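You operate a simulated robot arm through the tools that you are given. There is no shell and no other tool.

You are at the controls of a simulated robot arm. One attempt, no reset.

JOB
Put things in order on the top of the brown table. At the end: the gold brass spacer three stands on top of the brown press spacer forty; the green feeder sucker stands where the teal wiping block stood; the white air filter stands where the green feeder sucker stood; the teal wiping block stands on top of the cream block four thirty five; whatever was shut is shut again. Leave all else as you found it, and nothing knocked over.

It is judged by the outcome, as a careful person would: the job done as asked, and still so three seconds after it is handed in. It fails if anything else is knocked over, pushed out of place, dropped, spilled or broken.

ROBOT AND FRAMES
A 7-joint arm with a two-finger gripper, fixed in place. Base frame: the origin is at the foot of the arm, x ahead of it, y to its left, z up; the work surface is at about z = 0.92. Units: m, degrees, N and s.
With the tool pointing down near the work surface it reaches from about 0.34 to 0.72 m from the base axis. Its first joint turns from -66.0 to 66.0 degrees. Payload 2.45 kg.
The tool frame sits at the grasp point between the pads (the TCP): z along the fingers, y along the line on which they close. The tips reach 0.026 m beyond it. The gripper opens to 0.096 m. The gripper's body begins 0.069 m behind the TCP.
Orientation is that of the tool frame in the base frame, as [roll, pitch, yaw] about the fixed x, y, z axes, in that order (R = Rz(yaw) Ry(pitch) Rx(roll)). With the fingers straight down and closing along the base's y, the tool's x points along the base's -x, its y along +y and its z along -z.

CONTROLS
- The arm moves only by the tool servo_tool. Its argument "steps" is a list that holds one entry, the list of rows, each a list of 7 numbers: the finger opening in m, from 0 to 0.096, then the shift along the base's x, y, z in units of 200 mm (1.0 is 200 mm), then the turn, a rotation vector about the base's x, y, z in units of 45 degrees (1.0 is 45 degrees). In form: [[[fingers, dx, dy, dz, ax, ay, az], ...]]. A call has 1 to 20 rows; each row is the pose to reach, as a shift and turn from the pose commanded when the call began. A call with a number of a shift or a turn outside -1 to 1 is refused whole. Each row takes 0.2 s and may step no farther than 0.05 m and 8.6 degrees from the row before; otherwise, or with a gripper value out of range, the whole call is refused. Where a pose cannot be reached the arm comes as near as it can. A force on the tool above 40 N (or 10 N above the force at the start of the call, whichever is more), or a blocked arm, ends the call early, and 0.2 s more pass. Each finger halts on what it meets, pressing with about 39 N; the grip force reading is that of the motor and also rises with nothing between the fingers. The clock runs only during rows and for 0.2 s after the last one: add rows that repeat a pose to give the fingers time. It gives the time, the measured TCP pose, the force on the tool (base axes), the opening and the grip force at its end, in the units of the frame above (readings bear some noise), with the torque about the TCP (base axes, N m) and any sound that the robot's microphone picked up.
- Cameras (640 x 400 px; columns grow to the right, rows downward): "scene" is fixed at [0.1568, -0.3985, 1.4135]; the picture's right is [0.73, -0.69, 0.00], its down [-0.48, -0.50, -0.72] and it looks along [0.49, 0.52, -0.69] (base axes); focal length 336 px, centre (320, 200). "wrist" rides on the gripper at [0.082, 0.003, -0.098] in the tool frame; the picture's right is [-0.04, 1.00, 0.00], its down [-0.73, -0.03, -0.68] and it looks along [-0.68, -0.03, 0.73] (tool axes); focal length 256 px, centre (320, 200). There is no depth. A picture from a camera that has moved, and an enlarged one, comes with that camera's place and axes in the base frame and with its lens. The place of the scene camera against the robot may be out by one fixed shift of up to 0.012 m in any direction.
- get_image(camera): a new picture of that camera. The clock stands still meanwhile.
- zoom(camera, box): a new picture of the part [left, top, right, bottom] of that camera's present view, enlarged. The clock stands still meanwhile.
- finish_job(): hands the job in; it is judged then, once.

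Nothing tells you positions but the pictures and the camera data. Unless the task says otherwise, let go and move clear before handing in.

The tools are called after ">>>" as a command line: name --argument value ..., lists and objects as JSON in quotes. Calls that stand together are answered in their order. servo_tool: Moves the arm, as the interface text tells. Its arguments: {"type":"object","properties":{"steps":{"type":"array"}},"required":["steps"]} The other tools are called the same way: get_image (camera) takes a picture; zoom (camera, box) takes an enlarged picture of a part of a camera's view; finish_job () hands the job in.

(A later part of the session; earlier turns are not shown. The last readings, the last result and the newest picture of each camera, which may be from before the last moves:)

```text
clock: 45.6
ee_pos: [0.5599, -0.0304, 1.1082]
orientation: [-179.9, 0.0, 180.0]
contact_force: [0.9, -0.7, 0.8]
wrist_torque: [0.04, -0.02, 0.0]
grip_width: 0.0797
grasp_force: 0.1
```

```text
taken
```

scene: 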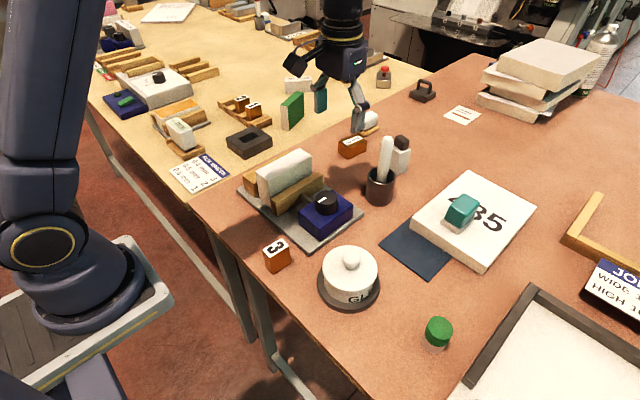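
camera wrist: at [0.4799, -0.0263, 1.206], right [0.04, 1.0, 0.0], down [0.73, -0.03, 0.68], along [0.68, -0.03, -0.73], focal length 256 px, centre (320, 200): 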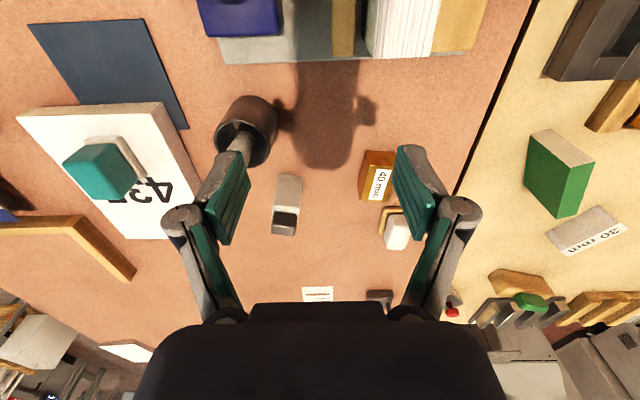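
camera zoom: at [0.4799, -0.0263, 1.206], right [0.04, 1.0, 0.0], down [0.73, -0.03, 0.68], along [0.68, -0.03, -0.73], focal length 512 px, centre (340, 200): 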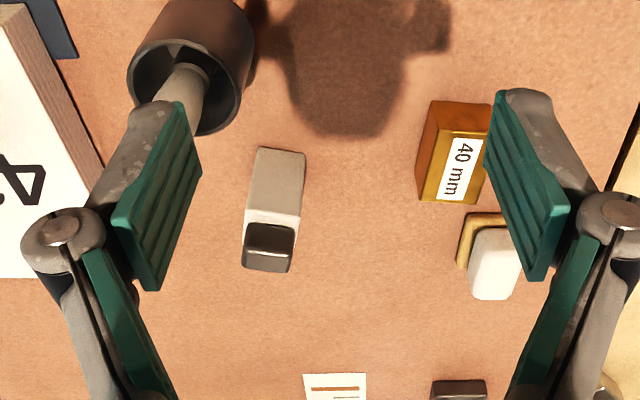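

The capped white object stands near (0.71,-0.08), just inside reach. I'll step closer, staying clear of the cup's handle, for a more detailed look at it and at the pad.

>>> servo_tool --steps '[[[0.08, 0.15, 0.1, 0, 0, 0, 0], [0.08, 0.3, 0.15, -0.1, 0, 0, 0], [0.08, 0.3, 0.15, -0.2, 0, 0, 0], [0.08, 0.3, 0.15, -0.2, 0, 0, 0]]]'

>>> get_image --camera "wrist"

>>> zoom --camera "wrist" --box '[170, 80, 330, 220]'

>>> zoom --camera "wrist" --box '[320, 100, 460, 240]'

>>> zoom --camera "scene" --box '[340, 90, 430, 190]'

```text
clock: 46.6
ee_pos: [0.6218, -0.0013, 1.0688]
orientation: [180.0, 0.0, -180.0]
contact_force: [0.2, -0.3, -0.2]
wrist_torque: [0.01, 0.01, -0.01]
grip_width: 0.0798
grasp_force: 0.0
```

```text
taken
camera wrist: at [0.5406, 0.0036, 1.1661], right [0.04, 1.0, 0.0], down [0.73, -0.03, 0.68], along [0.68, -0.03, -0.73], focal length 256 px, centre (320, 200)
```

wrist: 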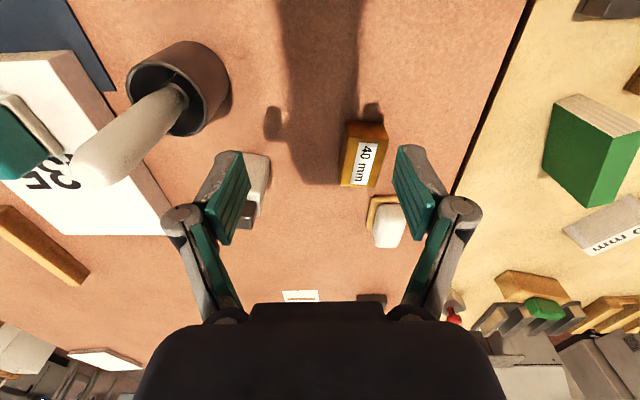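

```text
2.86 times, centred on (250, 150) of wrist
camera zoom: at [0.5406, 0.0036, 1.1661], right [0.04, 1.0, 0.0], down [0.73, -0.03, 0.68], along [0.68, -0.03, -0.73], focal length 731 px, centre (520, 343)
```

zoom: 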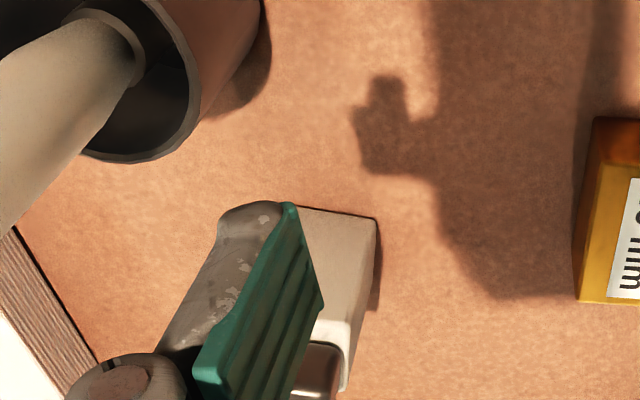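

```text
2.86 times, centred on (390, 170) of wrist
camera zoom: at [0.5406, 0.0036, 1.1661], right [0.04, 1.0, 0.0], down [0.73, -0.03, 0.68], along [0.68, -0.03, -0.73], focal length 731 px, centre (120, 286)
```

zoom: 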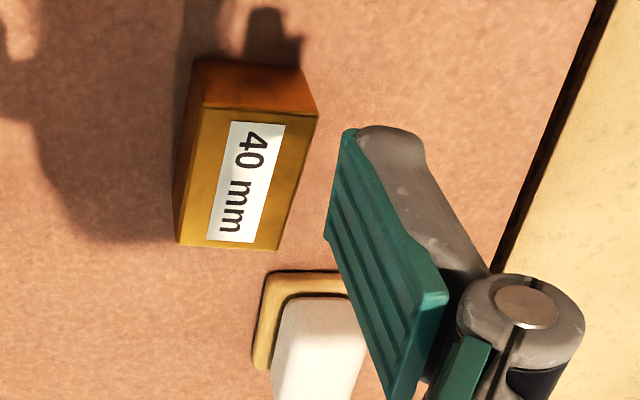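

```text
4.00 times, centred on (385, 140) of scene
camera zoom: at [0.1568, -0.3985, 1.4135], right [0.73, -0.69, 0.0], down [-0.48, -0.5, -0.72], along [0.49, 0.52, -0.69], focal length 1346 px, centre (60, 440)
```

zoom: 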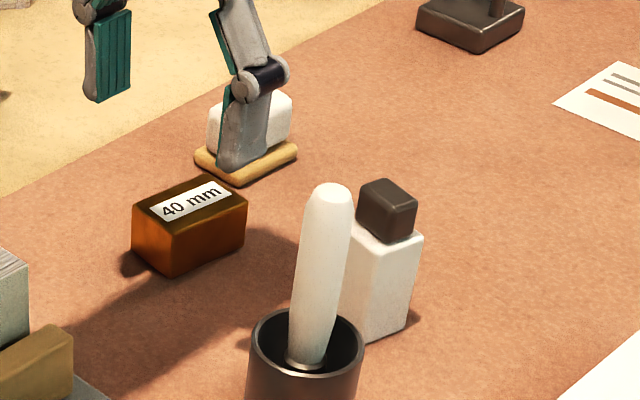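

I take the white body with the dark head as the air filter: it is the only unclaimed white part in reach that stands upright. It sits near (0.71,-0.077), turned about -12°, and the cup's handle is close to where my wrist camera would go. I'll hover high above it first.

>>> servo_tool --steps '[[[0.07, 0, 0, 0.15, 0, 0, 0], [0.06, 0, 0, 0.32, 0, 0, 0], [0.06, 0.15, -0.13, 0.32, 0, 0, -0.1], [0.06, 0.3, -0.26, 0.32, 0, 0, -0.2], [0.06, 0.42, -0.378, 0.32, 0, 0, -0.26], [0.06, 0.42, -0.378, 0.32, 0, 0, -0.26]]]'

>>> get_image --camera "wrist"

>>> zoom --camera "wrist" --box '[240, 30, 400, 190]'

>>> zoom --camera "scene" --box '[320, 50, 480, 220]'

```text
clock: 48.0
ee_pos: [0.689, -0.0745, 1.1277]
orientation: [-179.9, -0.1, 168.2]
contact_force: [0.2, 0.3, -0.6]
wrist_torque: [-0.02, 0.01, 0.0]
grip_width: 0.0599
grasp_force: 0.0
out of reach, approached as far as the arm can: row 5, 6
```

```text
taken
camera wrist: at [0.6111, -0.0529, 1.2259], right [0.24, 0.97, 0.0], down [0.71, -0.18, 0.68], along [0.66, -0.16, -0.73], focal length 256 px, centre (320, 200)
```

wrist: 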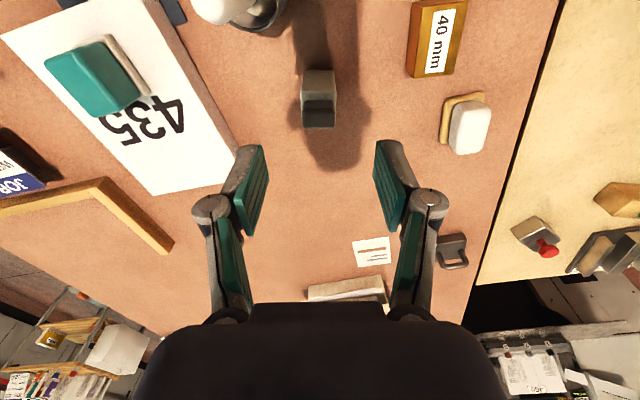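

```text
2.50 times, centred on (320, 110) of wrist
camera zoom: at [0.6111, -0.0529, 1.2259], right [0.24, 0.97, 0.0], down [0.71, -0.18, 0.68], along [0.66, -0.16, -0.73], focal length 640 px, centre (320, 425)
```

zoom: 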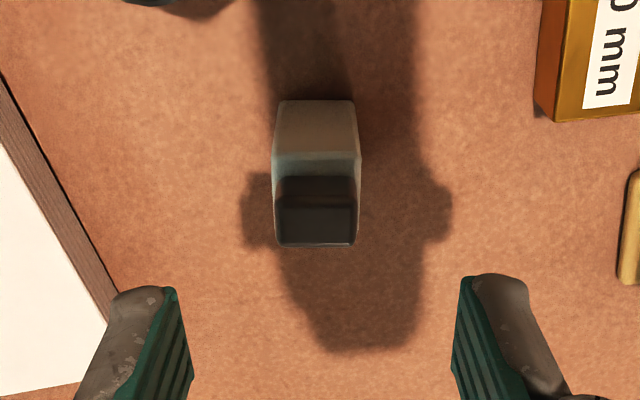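

```text
2.35 times, centred on (400, 135) of scene
camera zoom: at [0.1568, -0.3985, 1.4135], right [0.73, -0.69, 0.0], down [-0.48, -0.5, -0.72], along [0.49, 0.52, -0.69], focal length 792 px, centre (132, 353)
```

zoom: 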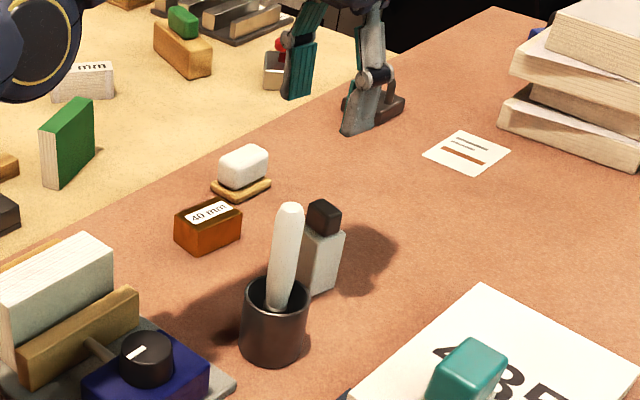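

At this height the arm can only reach 0.69 m, but lower down it should reach farther. The part is nicely aligned and the camera clears the cup handle by 2–3 cm, so I'll lower partway and check again.

>>> servo_tool --steps '[[[0.06, -0.015, 0.01, -0.1, 0, 0, 0], [0.06, -0.015, 0.01, -0.2, 0, 0, 0], [0.06, -0.015, 0.01, -0.33, 0, 0, 0], [0.06, -0.015, 0.01, -0.33, 0, 0, 0]]]'

>>> get_image --camera "wrist"

>>> zoom --camera "scene" --box '[320, 80, 480, 220]'

```text
clock: 49.0
ee_pos: [0.6861, -0.0722, 1.0611]
orientation: [179.9, 0.0, 168.3]
contact_force: [-0.6, 0.2, -0.3]
wrist_torque: [0.0, -0.01, 0.0]
grip_width: 0.0601
grasp_force: 0.1
```

```text
taken
camera wrist: at [0.6083, -0.0511, 1.1603], right [0.24, 0.97, 0.0], down [0.71, -0.18, 0.68], along [0.66, -0.16, -0.73], focal length 256 px, centre (320, 200)
```

wrist: 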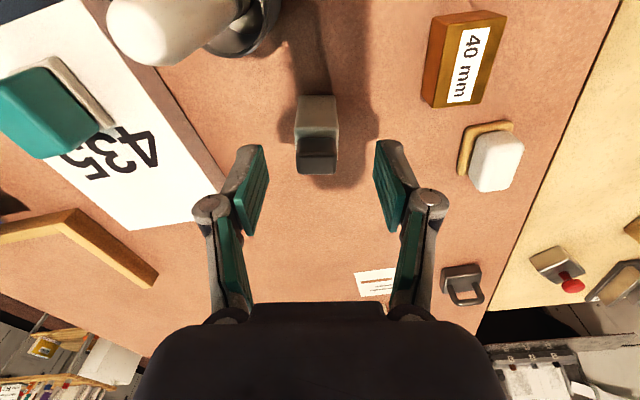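

```text
2.86 times, centred on (400, 150) of scene
camera zoom: at [0.1568, -0.3985, 1.4135], right [0.73, -0.69, 0.0], down [-0.48, -0.5, -0.72], along [0.49, 0.52, -0.69], focal length 961 px, centre (91, 343)
```

zoom: 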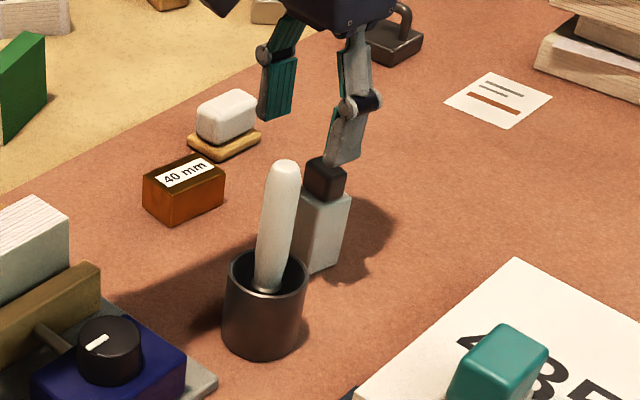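

>>> servo_tool --steps '[[[0.06, 0.04, -0.008, -0.05, 0, 0, 0], [0.06, 0.093, -0.0195, -0.08, 0, 0, 0], [0.06, 0.093, -0.0195, -0.08, 0, 0, 0]]]'

>>> get_image --camera "wrist"

>>> zoom --camera "scene" --box '[320, 80, 480, 220]'

```text
clock: 49.8
ee_pos: [0.7054, -0.0765, 1.0459]
orientation: [-179.9, 0.0, 168.3]
contact_force: [-0.3, -0.2, 0.1]
wrist_torque: [0.01, 0.01, -0.01]
grip_width: 0.0597
grasp_force: 0.0
```

```text
taken
camera wrist: at [0.6267, -0.0549, 1.1443], right [0.24, 0.97, 0.0], down [0.71, -0.18, 0.68], along [0.66, -0.16, -0.73], focal length 256 px, centre (320, 200)
```

wrist: 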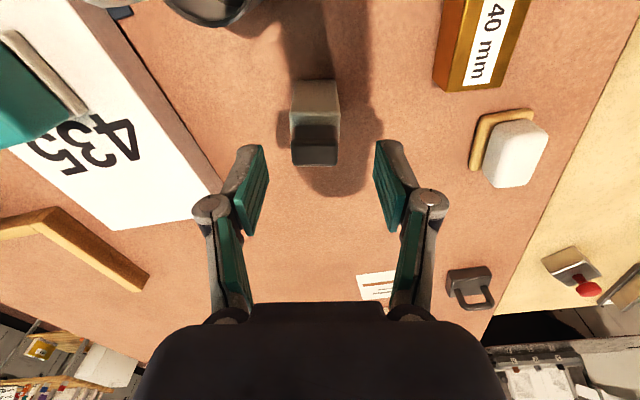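

```text
2.86 times, centred on (400, 150) of scene
camera zoom: at [0.1568, -0.3985, 1.4135], right [0.73, -0.69, 0.0], down [-0.48, -0.5, -0.72], along [0.49, 0.52, -0.69], focal length 961 px, centre (91, 343)
```

zoom: 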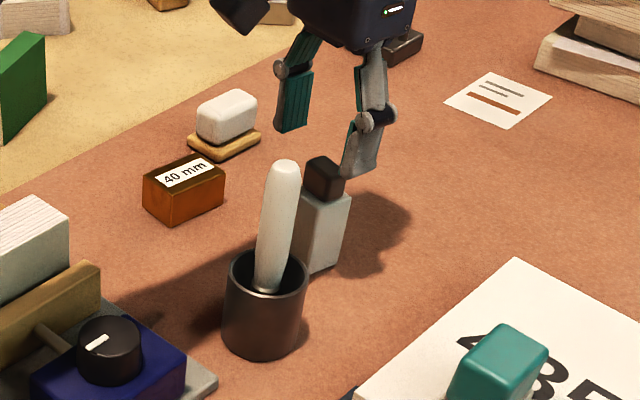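

The arm reaches it at this height. I'll lower in two stages while watching the handle clearance.

>>> servo_tool --steps '[[[0.06, 0, -0.005, -0.1, 0, 0, 0], [0.06, 0, -0.005, -0.22, 0, 0, 0], [0.06, 0, -0.005, -0.22, 0, 0, 0]]]'

>>> get_image --camera "wrist"

>>> zoom --camera "scene" --box '[320, 80, 480, 220]'

```text
clock: 50.6
ee_pos: [0.7062, -0.0767, 1.0026]
orientation: [-180.0, 0.0, 168.3]
contact_force: [-0.2, -0.9, -0.5]
wrist_torque: [0.0, 0.02, -0.01]
grip_width: 0.06
grasp_force: 0.0
```

```text
taken
camera wrist: at [0.6275, -0.0565, 1.1003], right [0.24, 0.97, 0.0], down [0.71, -0.18, 0.68], along [0.66, -0.16, -0.73], focal length 256 px, centre (320, 200)
```

wrist: 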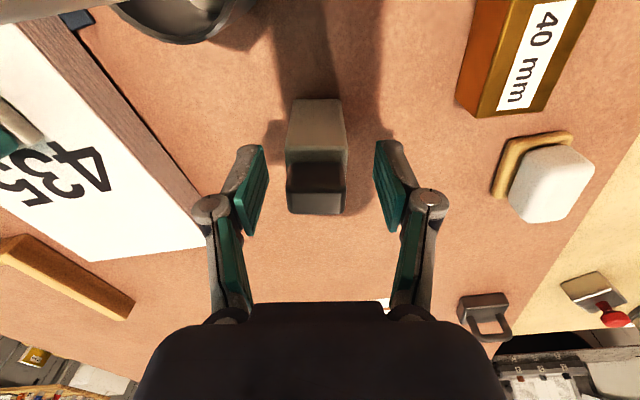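

```text
2.86 times, centred on (400, 150) of scene
camera zoom: at [0.1568, -0.3985, 1.4135], right [0.73, -0.69, 0.0], down [-0.48, -0.5, -0.72], along [0.49, 0.52, -0.69], focal length 961 px, centre (91, 343)
```

zoom: 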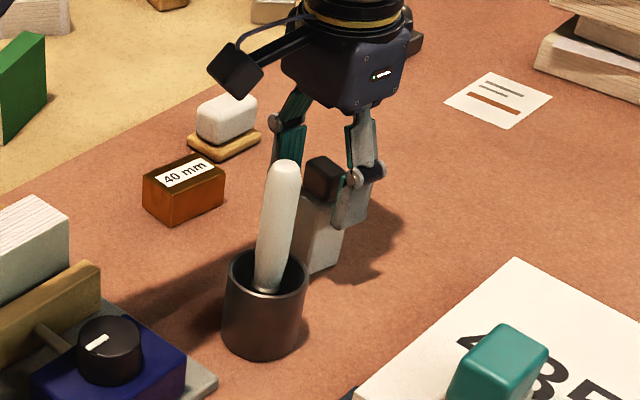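

Clearance to the cup handle remains fine. Final descent to grip the body, then close.

>>> servo_tool --steps '[[[0.06, 0, -0.005, -0.08, 0, 0, 0], [0.06, 0, -0.005, -0.16, 0, 0, 0], [0.06, 0, -0.005, -0.22, 0, 0, 0], [0.06, 0, -0.005, -0.22, 0, 0, 0]]]'

>>> get_image --camera "wrist"

>>> zoom --camera "scene" --box '[320, 80, 480, 220]'

```text
clock: 51.6
ee_pos: [0.7055, -0.0778, 0.9581]
orientation: [179.9, 0.0, 168.3]
contact_force: [0.1, 0.0, 0.5]
wrist_torque: [0.01, 0.05, -0.01]
grip_width: 0.0599
grasp_force: 0.1
```

```text
taken
camera wrist: at [0.6271, -0.0573, 1.056], right [0.24, 0.97, 0.0], down [0.71, -0.18, 0.68], along [0.66, -0.16, -0.73], focal length 256 px, centre (320, 200)
```

wrist: 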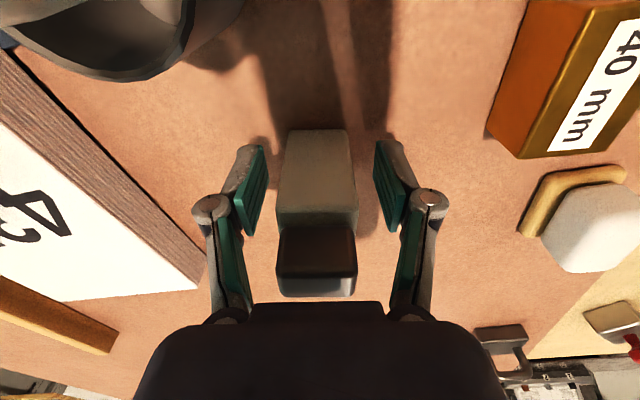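

```text
2.86 times, centred on (400, 150) of scene
camera zoom: at [0.1568, -0.3985, 1.4135], right [0.73, -0.69, 0.0], down [-0.48, -0.5, -0.72], along [0.49, 0.52, -0.69], focal length 961 px, centre (91, 343)
```

zoom: 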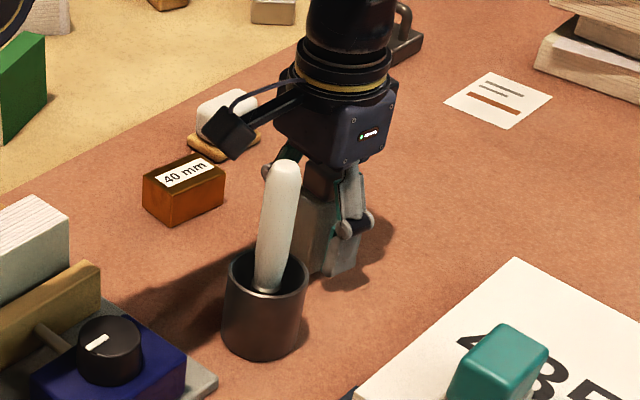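

The body is squarely between the pads, so I'll close.

>>> servo_tool --steps '[[[0.04, 0, 0, 0, 0, 0, 0], [0.02, 0, 0, 0, 0, 0, 0], [0.0, 0, 0, 0, 0, 0, 0], [0.0, 0, 0, 0, 0, 0, 0], [0.0, 0, 0, 0, 0, 0, 0]]]'

>>> get_image --camera "wrist"

```text
clock: 52.8
ee_pos: [0.7045, -0.0786, 0.9576]
orientation: [180.0, 0.0, 168.2]
contact_force: [-0.1, 0.1, -0.1]
wrist_torque: [-0.02, 0.01, 0.02]
grip_width: 0.0329
grasp_force: 39.3
```

```text
taken
camera wrist: at [0.6271, -0.0574, 1.0562], right [0.24, 0.97, 0.0], down [0.71, -0.18, 0.68], along [0.66, -0.16, -0.73], focal length 256 px, centre (320, 200)
```

wrist: 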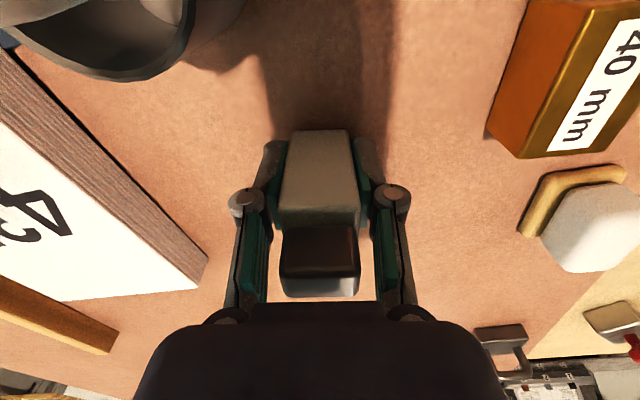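

The grip holds at 33 mm. I'll lift and swing away from the cup handle before rising high, then travel over.

>>> servo_tool --steps '[[[0.0, 0, 0, 0.1, 0, 0, 0], [0.0, 0, 0, 0.25, 0, 0, 0], [0.0, -0.05, 0.1, 0.4, 0, 0, 0], [0.0, -0.12, 0.2, 0.55, 0, 0, 0], [0.0, -0.2, 0.28, 0.7, 0, 0, 0], [0.0, -0.225, 0.29, 0.9, 0, 0, 0], [0.0, -0.225, 0.29, 1.0, 0, 0, 0], [0.0, -0.225, 0.29, 1.0, 0, 0, 0]]]'

>>> get_image --camera "wrist"

>>> get_image --camera "scene"

```text
clock: 54.6
ee_pos: [0.6602, -0.0187, 1.159]
orientation: [-179.9, 0.0, 168.2]
contact_force: [0.4, -0.5, -0.4]
wrist_torque: [-0.01, 0.01, 0.0]
grip_width: 0.0328
grasp_force: 38.9
```

```text
taken
camera wrist: at [0.5816, 0.001, 1.2565], right [0.24, 0.97, 0.0], down [0.71, -0.18, 0.68], along [0.66, -0.16, -0.73], focal length 256 px, centre (320, 200)
```

wrist: 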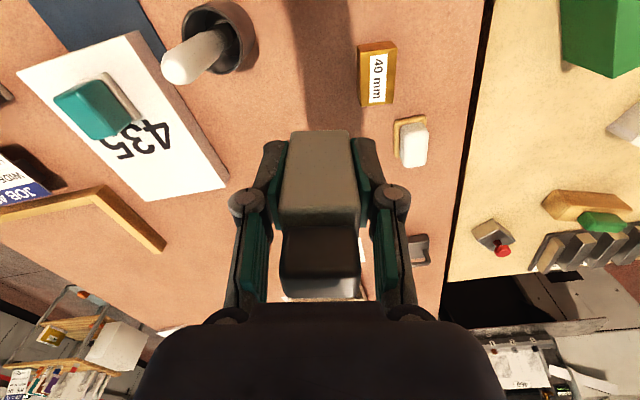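

```text
taken
```

scene: 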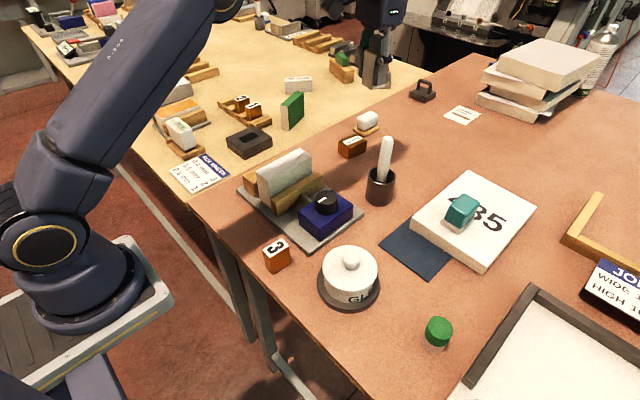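

>>> zoom --camera "scene" --box '[330, 0, 430, 100]'

>>> zoom --camera "wrist" --box '[250, 110, 390, 310]'

```text
4.00 times, centred on (380, 50) of scene
camera zoom: at [0.1568, -0.3985, 1.4135], right [0.73, -0.69, 0.0], down [-0.48, -0.5, -0.72], along [0.49, 0.52, -0.69], focal length 1346 px, centre (80, 800)
```

zoom: 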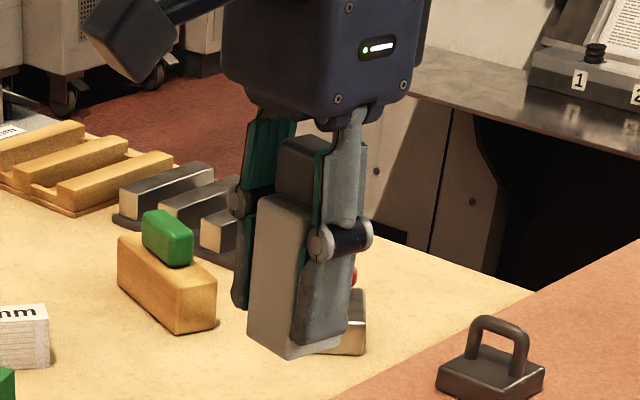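

```text
2.00 times, centred on (320, 210) of wrist
camera zoom: at [0.5816, 0.001, 1.2565], right [0.24, 0.97, 0.0], down [0.71, -0.18, 0.68], along [0.66, -0.16, -0.73], focal length 512 px, centre (320, 180)
```

zoom: 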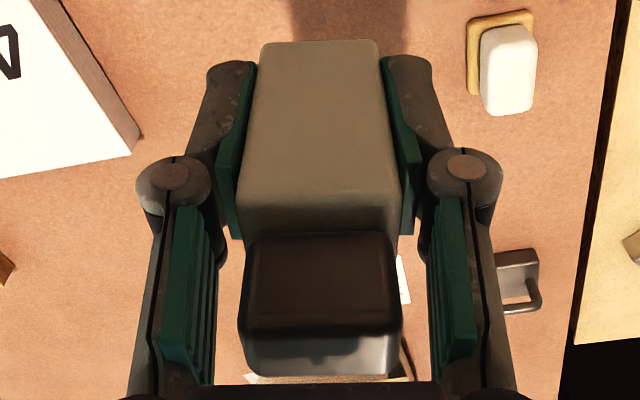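

>>> zoom --camera "scene" --box '[360, 25, 400, 95]'

```text
5.71 times, centred on (380, 60) of scene
camera zoom: at [0.1568, -0.3985, 1.4135], right [0.73, -0.69, 0.0], down [-0.48, -0.5, -0.72], along [0.49, 0.52, -0.69], focal length 1923 px, centre (-23, 1000)
```

zoom: 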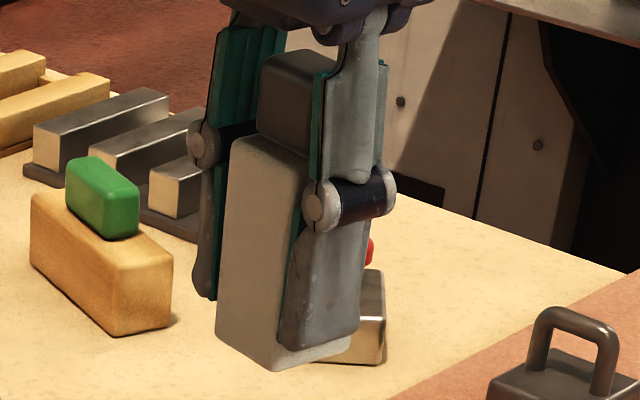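

The filter is firmly held. I'll carry it around the cup, high up, to above the sucker's old spot on the mat at about (0.532,-0.201).

>>> servo_tool --steps '[[[0.0, -0.2, 0, 0, 0, 0, 0.065], [0.0, -0.4, -0.02, 0, 0, 0, 0.13], [0.0, -0.55, -0.1, 0, 0, 0, 0.195], [0.0, -0.62, -0.3, 0, 0, 0, 0.26], [0.0, -0.65, -0.5, 0, 0, 0, 0.26], [0.0, -0.665, -0.7, 0, 0, 0, 0.26], [0.0, -0.665, -0.91, 0, 0, 0, 0.26], [0.0, -0.665, -0.91, 0, 0, 0, 0.26]]]'

>>> get_image --camera "wrist"

>>> get_image --camera "scene"

```text
clock: 56.4
ee_pos: [0.5266, -0.2024, 1.1586]
orientation: [180.0, 0.0, -179.9]
contact_force: [0.0, -0.7, -1.2]
wrist_torque: [0.02, 0.04, 0.0]
grip_width: 0.033
grasp_force: 39.6
```

```text
taken
camera wrist: at [0.4459, -0.198, 1.257], right [0.04, 1.0, 0.0], down [0.73, -0.03, 0.68], along [0.68, -0.03, -0.73], focal length 256 px, centre (320, 200)
```

wrist: 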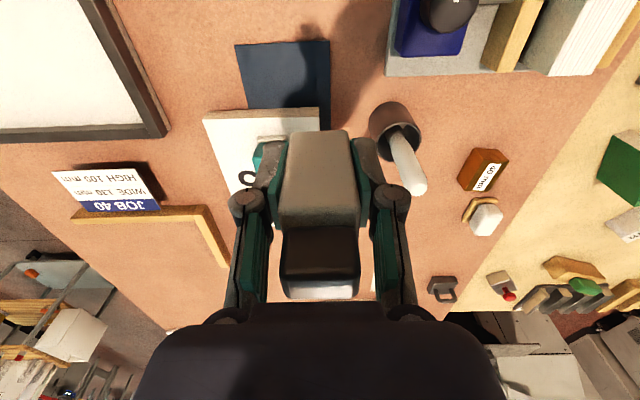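

```text
taken
```

scene: 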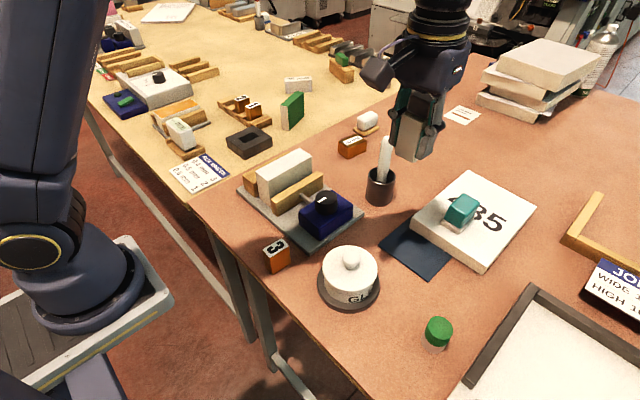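

The position matches the sucker's old spot relative to the mat corner. I'll lower to just above the mat.

>>> servo_tool --steps '[[[0.0, 0, 0, -0.2, 0, 0, 0], [0.0, 0, 0, -0.4, 0, 0, 0], [0.0, 0, 0, -0.6, 0, 0, 0], [0.0, 0, 0, -0.8, 0, 0, 0], [0.0, 0, 0, -0.92, 0, 0, 0], [0.0, 0, 0, -0.95, 0, 0, 0], [0.0, 0, 0, -0.95, 0, 0, 0]]]'

>>> get_image --camera "wrist"

>>> zoom --camera "scene" --box '[350, 160, 470, 290]'

```text
clock: 58.0
ee_pos: [0.5269, -0.2025, 0.968]
orientation: [-179.9, 0.0, 179.9]
contact_force: [-0.6, -0.3, -0.5]
wrist_torque: [-0.02, -0.01, -0.01]
grip_width: 0.0329
grasp_force: 39.4
```

```text
taken
camera wrist: at [0.4458, -0.1975, 1.0657], right [0.04, 1.0, 0.0], down [0.73, -0.03, 0.68], along [0.68, -0.03, -0.73], focal length 256 px, centre (320, 200)
```

wrist: 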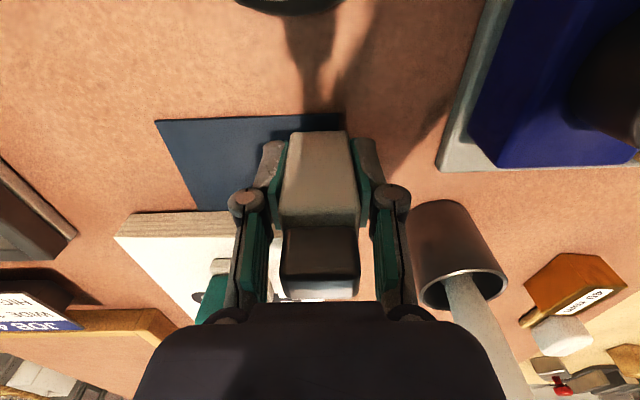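

```text
3.08 times, centred on (410, 225) of scene
camera zoom: at [0.1568, -0.3985, 1.4135], right [0.73, -0.69, 0.0], down [-0.48, -0.5, -0.72], along [0.49, 0.52, -0.69], focal length 1035 px, centre (43, 123)
```

zoom: 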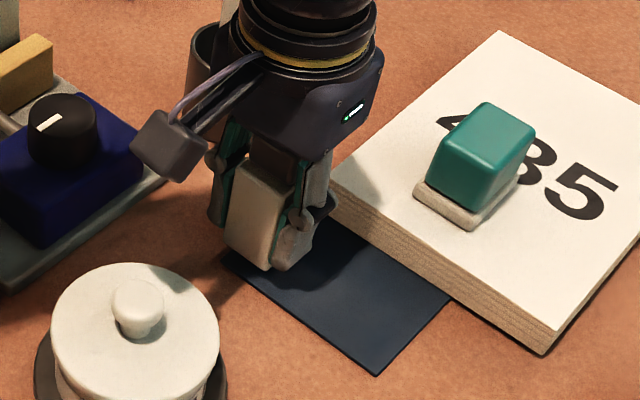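

>>> servo_tool --steps '[[[0.0, 0.003, 0.005, -0.015, 0, 0, 0], [0.0, 0.003, 0.005, -0.025, 0, 0, 0], [0.0, 0.003, 0.005, -0.03, 0, 0, 0], [0.0, 0.003, 0.005, -0.03, 0, 0, 0]]]'

```text
clock: 59.0
ee_pos: [0.5275, -0.2012, 0.9618]
orientation: [180.0, 0.0, -180.0]
contact_force: [-0.3, -0.1, -0.4]
wrist_torque: [0.03, 0.0, -0.05]
grip_width: 0.0327
grasp_force: 39.0
```

>>> servo_tool --steps '[[[0.0, 0, 0, -0.004, 0, 0, 0], [0.0, 0, 0, -0.0075, 0, 0, 0], [0.0, 0, 0, -0.0075, 0, 0, 0]]]'

```text
clock: 59.8
ee_pos: [0.5284, -0.2011, 0.9611]
orientation: [179.9, 0.0, 179.9]
contact_force: [-4.1, 2.2, 11.6]
wrist_torque: [0.06, 0.08, 0.0]
grip_width: 0.0331
grasp_force: 39.2
```

It touches the mat with about 12 N. I'll relieve slightly, release and lift straight up.

>>> servo_tool --steps '[[[0.0, 0, 0, 0.003, 0, 0, 0], [0.038, 0, 0, 0.003, 0, 0, 0], [0.048, 0, 0, 0.003, 0, 0, 0], [0.056, 0, 0, 0.003, 0, 0, 0], [0.056, 0, 0, 0.003, 0, 0, 0]]]'

>>> get_image --camera "wrist"

>>> zoom --camera "scene" --box '[350, 160, 470, 290]'

```text
clock: 61.0
ee_pos: [0.5279, -0.2016, 0.9597]
orientation: [179.9, 0.0, 179.9]
contact_force: [-0.3, -0.1, 0.6]
wrist_torque: [0.01, -0.01, 0.01]
grip_width: 0.056
grasp_force: 0.0
```

```text
taken
camera wrist: at [0.4468, -0.1968, 1.0591], right [0.04, 1.0, 0.0], down [0.73, -0.03, 0.68], along [0.68, -0.03, -0.73], focal length 256 px, centre (320, 200)
```

wrist: 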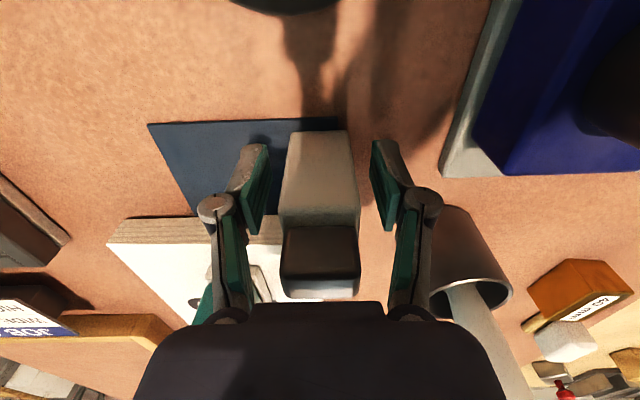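

```text
3.08 times, centred on (410, 225) of scene
camera zoom: at [0.1568, -0.3985, 1.4135], right [0.73, -0.69, 0.0], down [-0.48, -0.5, -0.72], along [0.49, 0.52, -0.69], focal length 1035 px, centre (43, 123)
```

zoom: 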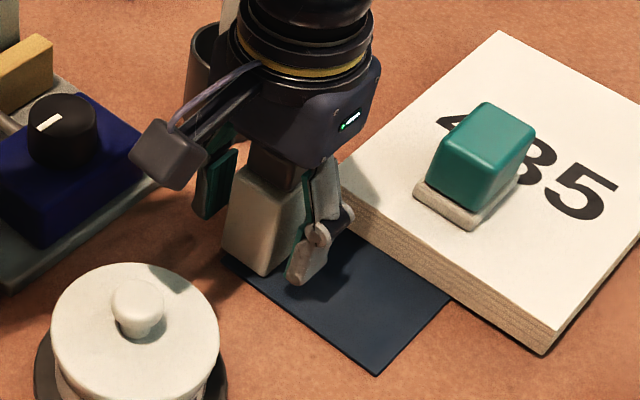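

The filter stands free. I'll lift straight up and check it.

>>> servo_tool --steps '[[[0.056, 0, 0, 0.1, 0, 0, 0], [0.056, 0, 0, 0.3, 0, 0, 0], [0.056, 0, 0, 0.5, 0, 0, 0], [0.056, 0, 0, 0.7, 0, 0, 0], [0.056, 0, 0, 0.85, 0, 0, 0], [0.056, 0, 0, 0.85, 0, 0, 0]]]'

>>> get_image --camera "wrist"

>>> get_image --camera "scene"

```text
clock: 62.4
ee_pos: [0.5287, -0.2009, 1.1288]
orientation: [-180.0, 0.0, -180.0]
contact_force: [-0.6, 0.6, 0.2]
wrist_torque: [-0.01, 0.02, -0.01]
grip_width: 0.0563
grasp_force: 0.1
```

```text
taken
camera wrist: at [0.4471, -0.1963, 1.2291], right [0.04, 1.0, 0.0], down [0.73, -0.03, 0.68], along [0.68, -0.03, -0.73], focal length 256 px, centre (320, 200)
```

wrist: 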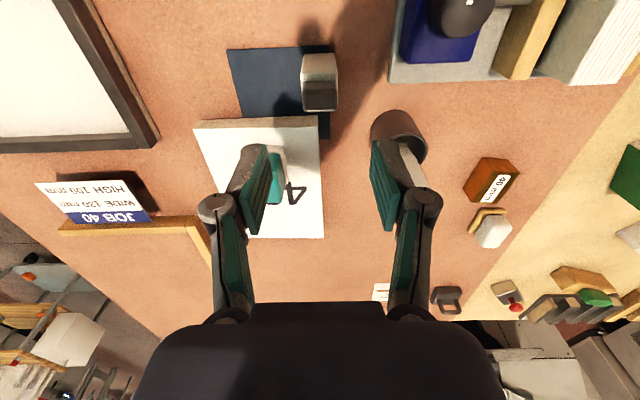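

```text
taken
```

scene: 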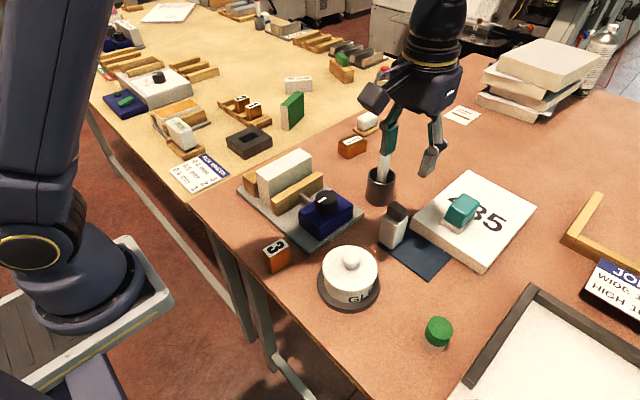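

The filter stands on the mat corner where the sucker was. Next is the brass spacer "3", so I'll move over for a close look at it.

>>> servo_tool --steps '[[[0.056, -0.2, 0.1, 0, 0, 0, 0], [0.056, -0.4, 0.2, 0, 0, 0, 0], [0.056, -0.6, 0.3, -0.05, 0, 0, 0], [0.056, -0.75, 0.4, -0.1, 0, 0, 0], [0.056, -0.85, 0.45, -0.15, 0, 0, 0], [0.056, -0.85, 0.45, -0.15, 0, 0, 0]]]'

>>> get_image --camera "wrist"

>>> zoom --camera "wrist" --box '[250, 30, 410, 190]'

>>> zoom --camera "scene" --box '[240, 220, 310, 290]'

```text
clock: 63.8
ee_pos: [0.3586, -0.111, 1.1003]
orientation: [-180.0, 0.1, 179.9]
contact_force: [-0.3, -1.2, 0.3]
wrist_torque: [-0.01, 0.01, -0.02]
grip_width: 0.0555
grasp_force: 0.1
```

```text
taken
camera wrist: at [0.277, -0.1067, 1.1991], right [0.04, 1.0, 0.0], down [0.73, -0.03, 0.68], along [0.68, -0.03, -0.73], focal length 256 px, centre (320, 200)
```

wrist: 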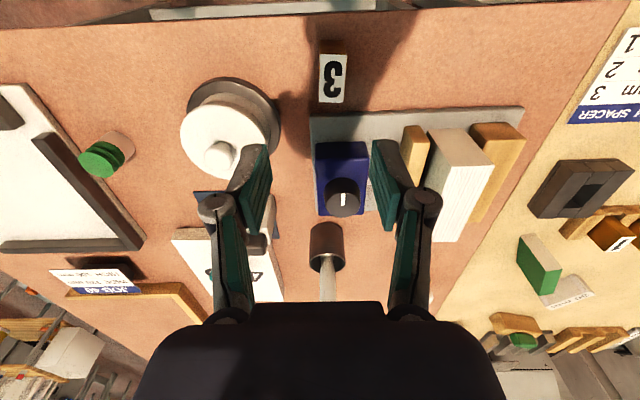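

```text
2.50 times, centred on (330, 110) of wrist
camera zoom: at [0.277, -0.1067, 1.1991], right [0.04, 1.0, 0.0], down [0.73, -0.03, 0.68], along [0.68, -0.03, -0.73], focal length 640 px, centre (295, 425)
```

zoom: 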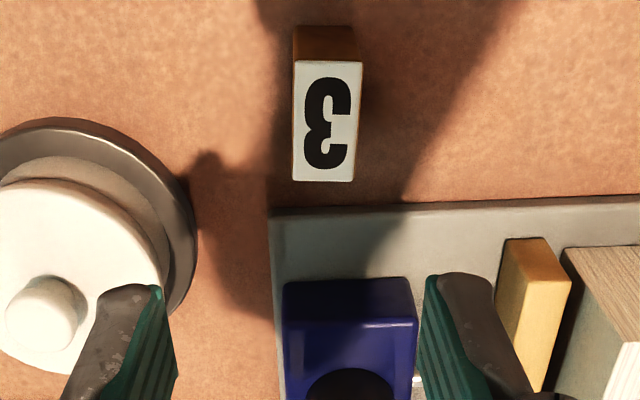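

```text
5.71 times, centred on (275, 255) of scene
camera zoom: at [0.1568, -0.3985, 1.4135], right [0.73, -0.69, 0.0], down [-0.48, -0.5, -0.72], along [0.49, 0.52, -0.69], focal length 1923 px, centre (577, -114)
```

zoom: 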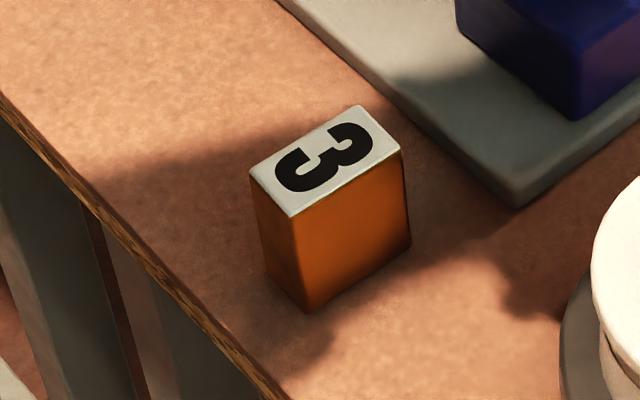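

The "3" spacer is about 23 × 40 × 46 mm, centred near (0.352,-0.0995) and turned about -3°. I'll align above it.

>>> servo_tool --steps '[[[0.056, -0.015, 0.03, -0.15, 0, 0, -0.03], [0.056, -0.033, 0.0575, -0.3, 0, 0, -0.067], [0.056, -0.033, 0.0575, -0.45, 0, 0, -0.067], [0.056, -0.033, 0.0575, -0.48, 0, 0, -0.067], [0.056, -0.033, 0.0575, -0.48, 0, 0, -0.067]]]'

>>> get_image --camera "wrist"

>>> zoom --camera "scene" --box '[220, 190, 340, 300]'

```text
clock: 65.0
ee_pos: [0.3523, -0.0995, 1.0038]
orientation: [-180.0, 0.0, 177.0]
contact_force: [0.6, -0.3, -0.5]
wrist_torque: [-0.01, 0.03, 0.01]
grip_width: 0.0561
grasp_force: 0.1
```

```text
taken
camera wrist: at [0.2707, -0.0909, 1.1027], right [0.09, 1.0, 0.0], down [0.73, -0.07, 0.68], along [0.68, -0.06, -0.73], focal length 256 px, centre (320, 200)
```

wrist: 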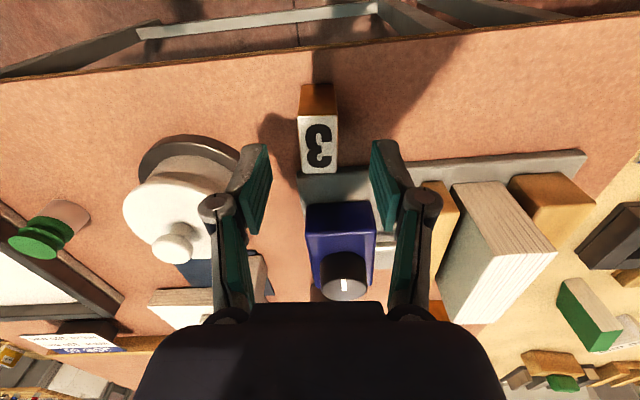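

```text
3.64 times, centred on (280, 245) of scene
camera zoom: at [0.1568, -0.3985, 1.4135], right [0.73, -0.69, 0.0], down [-0.48, -0.5, -0.72], along [0.49, 0.52, -0.69], focal length 1224 px, centre (466, 36)
```

zoom: 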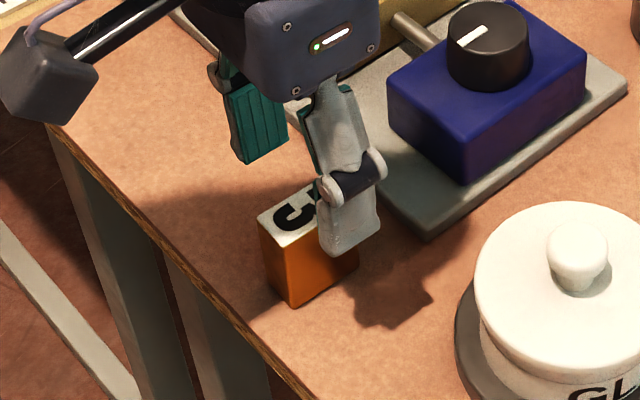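

Aligned. I'll descend and grip.

>>> servo_tool --steps '[[[0.056, 0, 0.003, -0.1, 0, 0, 0], [0.056, 0, 0.003, -0.18, 0, 0, 0], [0.056, 0, 0.003, -0.213, 0, 0, 0], [0.056, 0, 0.003, -0.213, 0, 0, 0]]]'

>>> get_image --camera "wrist"

```text
clock: 66.0
ee_pos: [0.3499, -0.0984, 0.9616]
orientation: [179.9, 0.0, 177.0]
contact_force: [-0.5, 0.7, -0.8]
wrist_torque: [0.02, 0.04, 0.0]
grip_width: 0.0561
grasp_force: 0.0
```

```text
taken
camera wrist: at [0.2703, -0.0901, 1.0598], right [0.09, 1.0, 0.0], down [0.73, -0.07, 0.68], along [0.68, -0.06, -0.73], focal length 256 px, centre (320, 200)
```

wrist: 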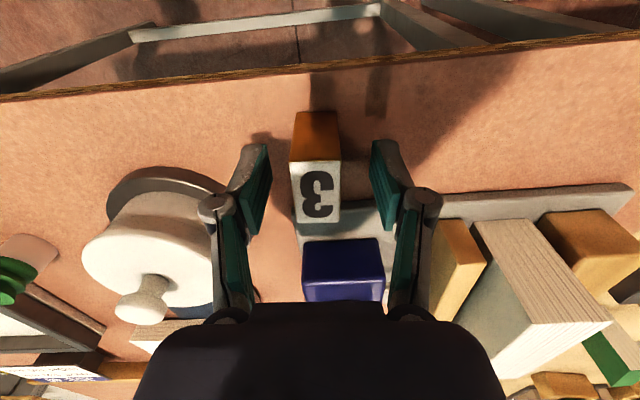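

>>> servo_tool --steps '[[[0.03, 0, 0, 0, 0, 0, 0], [0.0, 0, 0, 0, 0, 0, 0], [0.0, 0, 0, 0, 0, 0, 0], [0.0, 0, 0, 0, 0, 0, 0], [0.0, 0, 0, 0, 0, 0, 0]]]'

>>> get_image --camera "wrist"

```text
clock: 67.2
ee_pos: [0.3514, -0.0988, 0.9613]
orientation: [179.9, -0.1, 176.9]
contact_force: [0.1, -0.9, 0.3]
wrist_torque: [-0.01, 0.02, 0.01]
grip_width: 0.0223
grasp_force: 39.3
```

```text
taken
camera wrist: at [0.2704, -0.0902, 1.06], right [0.09, 1.0, 0.0], down [0.73, -0.07, 0.68], along [0.68, -0.06, -0.73], focal length 256 px, centre (320, 200)
```

wrist: 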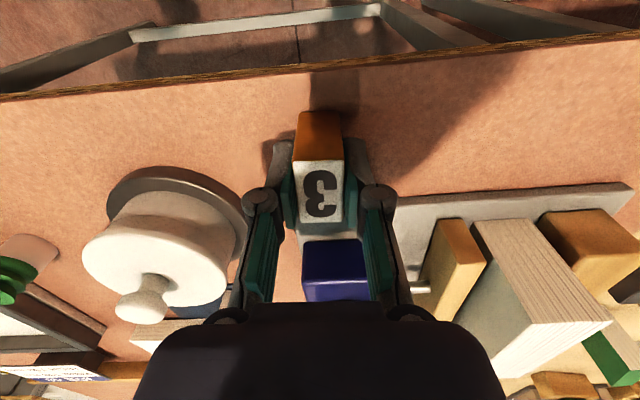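

The spacer is gripped at its centre. I'll lift it and carry it over the vice toward the 40 mm spacer.

>>> servo_tool --steps '[[[0.0, 0, 0, 0.1, 0, 0, 0], [0.0, 0, 0, 0.3, 0, 0, 0], [0.0, 0, 0, 0.5, 0, 0, 0], [0.0, 0, 0, 0.7, 0, 0, 0], [0.0, 0, 0, 0.8, 0, 0, 0], [0.0, 0.2, 0.08, 0.8, 0, 0, 0], [0.0, 0.4, 0.16, 0.8, 0, 0, -0.03], [0.0, 0.6, 0.24, 0.8, 0, 0, -0.06], [0.0, 0.8, 0.32, 0.8, 0, 0, -0.09], [0.0, 1.0, 0.4, 0.8, 0, 0, -0.11], [0.0, 1.0, 0.4, 0.8, 0, 0, -0.11]]]'

>>> get_image --camera "wrist"

>>> get_image --camera "scene"

```text
clock: 69.6
ee_pos: [0.5513, -0.0196, 1.1225]
orientation: [-180.0, 0.0, 172.0]
contact_force: [-0.1, 0.2, -1.8]
wrist_torque: [0.0, -0.01, -0.02]
grip_width: 0.0225
grasp_force: 38.8
```

```text
taken
camera wrist: at [0.4714, -0.0031, 1.2207], right [0.18, 0.98, 0.0], down [0.72, -0.13, 0.68], along [0.67, -0.12, -0.73], focal length 256 px, centre (320, 200)
```

wrist: 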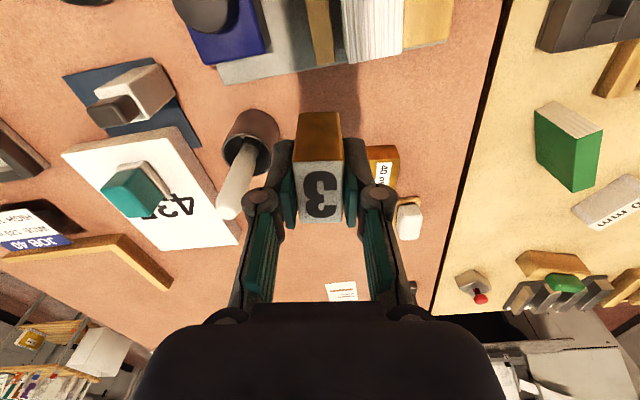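

```text
taken
```

scene: 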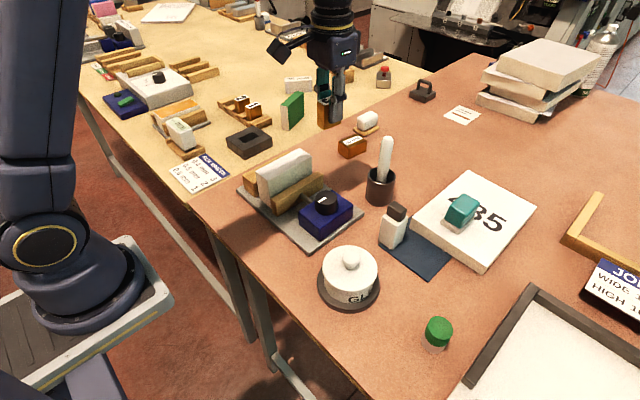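

The other pieces look in order. The 40 mm spacer's top centre is at about (0.689,0.0405,0.956), turned about -7°. I'll move above it.

>>> servo_tool --steps '[[[0.0, 0.15, 0.06, 0, 0, 0, 0], [0.0, 0.3, 0.13, -0.05, 0, 0, 0], [0.0, 0.45, 0.2, -0.15, 0, 0, 0], [0.0, 0.58, 0.26, -0.25, 0, 0, 0], [0.0, 0.6885, 0.3, -0.3125, 0, 0, 0], [0.0, 0.6885, 0.3, -0.3125, 0, 0, 0]]]'

>>> get_image --camera "wrist"

>>> zoom --camera "scene" --box '[310, 70, 430, 190]'

```text
clock: 71.0
ee_pos: [0.6885, 0.0427, 1.06]
orientation: [180.0, 0.1, 172.1]
contact_force: [-0.1, -1.0, -1.8]
wrist_torque: [-0.01, -0.01, 0.0]
grip_width: 0.0223
grasp_force: 39.0
```

```text
taken
camera wrist: at [0.6089, 0.0576, 1.1574], right [0.18, 0.98, 0.0], down [0.72, -0.13, 0.68], along [0.67, -0.12, -0.73], focal length 256 px, centre (320, 200)
```

wrist: 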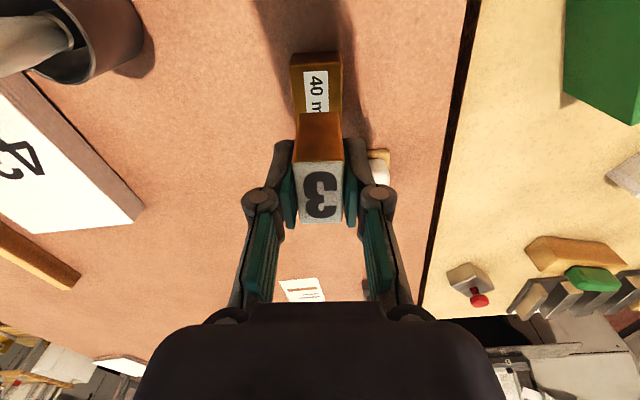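

```text
3.33 times, centred on (370, 130) of scene
camera zoom: at [0.1569, -0.3985, 1.4135], right [0.73, -0.69, 0.0], down [-0.48, -0.5, -0.72], along [0.49, 0.52, -0.69], focal length 1122 px, centre (153, 433)
```

zoom: 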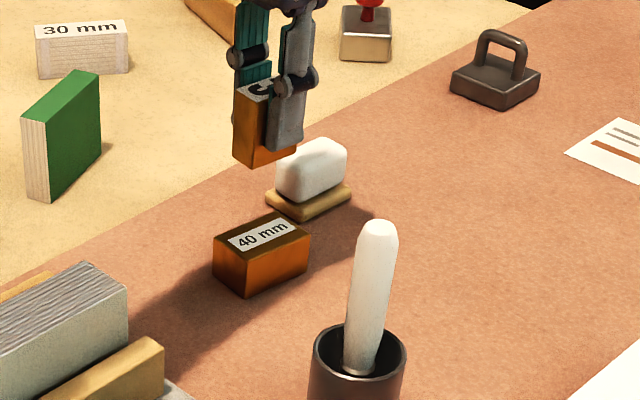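

>>> zoom --camera "wrist" --box '[260, 30, 380, 240]'

```text
1.90 times, centred on (320, 135) of wrist
camera zoom: at [0.6089, 0.0576, 1.1574], right [0.18, 0.98, 0.0], down [0.72, -0.13, 0.68], along [0.67, -0.12, -0.73], focal length 488 px, centre (320, 324)
```

zoom: 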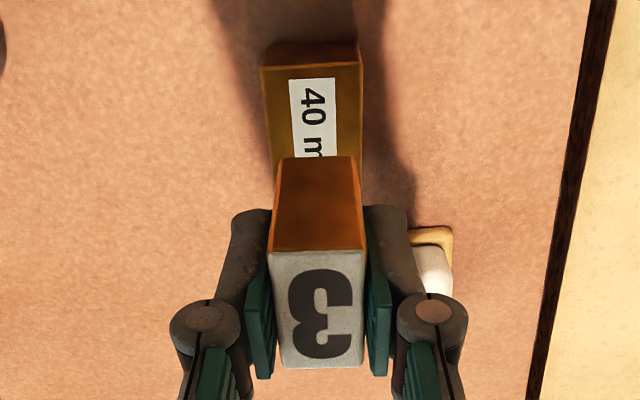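

The offset is within about a millimetre. I'll descend to just above the 40 mm spacer's top.

>>> servo_tool --steps '[[[0.0, 0.003, -0.003, -0.1, 0, 0, 0], [0.0, 0.003, -0.003, -0.2, 0, 0, 0], [0.0, 0.003, -0.003, -0.26, 0, 0, 0], [0.0, 0.003, -0.003, -0.28, 0, 0, 0], [0.0, 0.003, -0.003, -0.28, 0, 0, 0]]]'

>>> zoom --camera "wrist" --box '[240, 60, 400, 240]'

>>> zoom --camera "scene" --box '[310, 90, 410, 180]'

```text
clock: 72.2
ee_pos: [0.6891, 0.0406, 1.0032]
orientation: [180.0, 0.0, 172.0]
contact_force: [0.5, 0.3, -1.4]
wrist_torque: [0.01, -0.03, 0.04]
grip_width: 0.0222
grasp_force: 38.6
```

```text
2.22 times, centred on (320, 150) of wrist
camera zoom: at [0.6099, 0.0564, 1.1015], right [0.18, 0.98, 0.0], down [0.72, -0.13, 0.68], along [0.67, -0.12, -0.73], focal length 569 px, centre (320, 311)
```

zoom: 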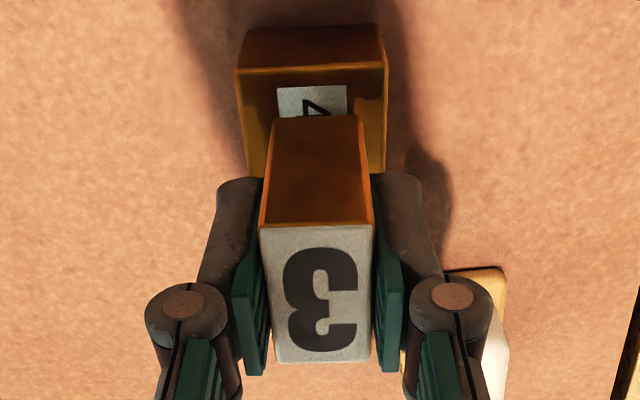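

```text
4.44 times, centred on (360, 135) of scene
camera zoom: at [0.1569, -0.3985, 1.4135], right [0.73, -0.69, 0.0], down [-0.48, -0.5, -0.72], along [0.49, 0.52, -0.69], focal length 1495 px, centre (142, 489)
```

zoom: 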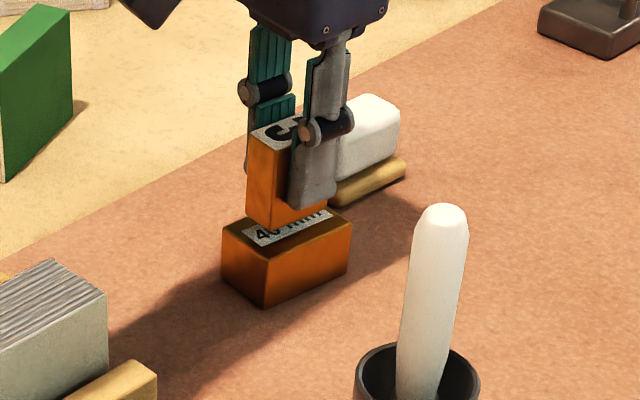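

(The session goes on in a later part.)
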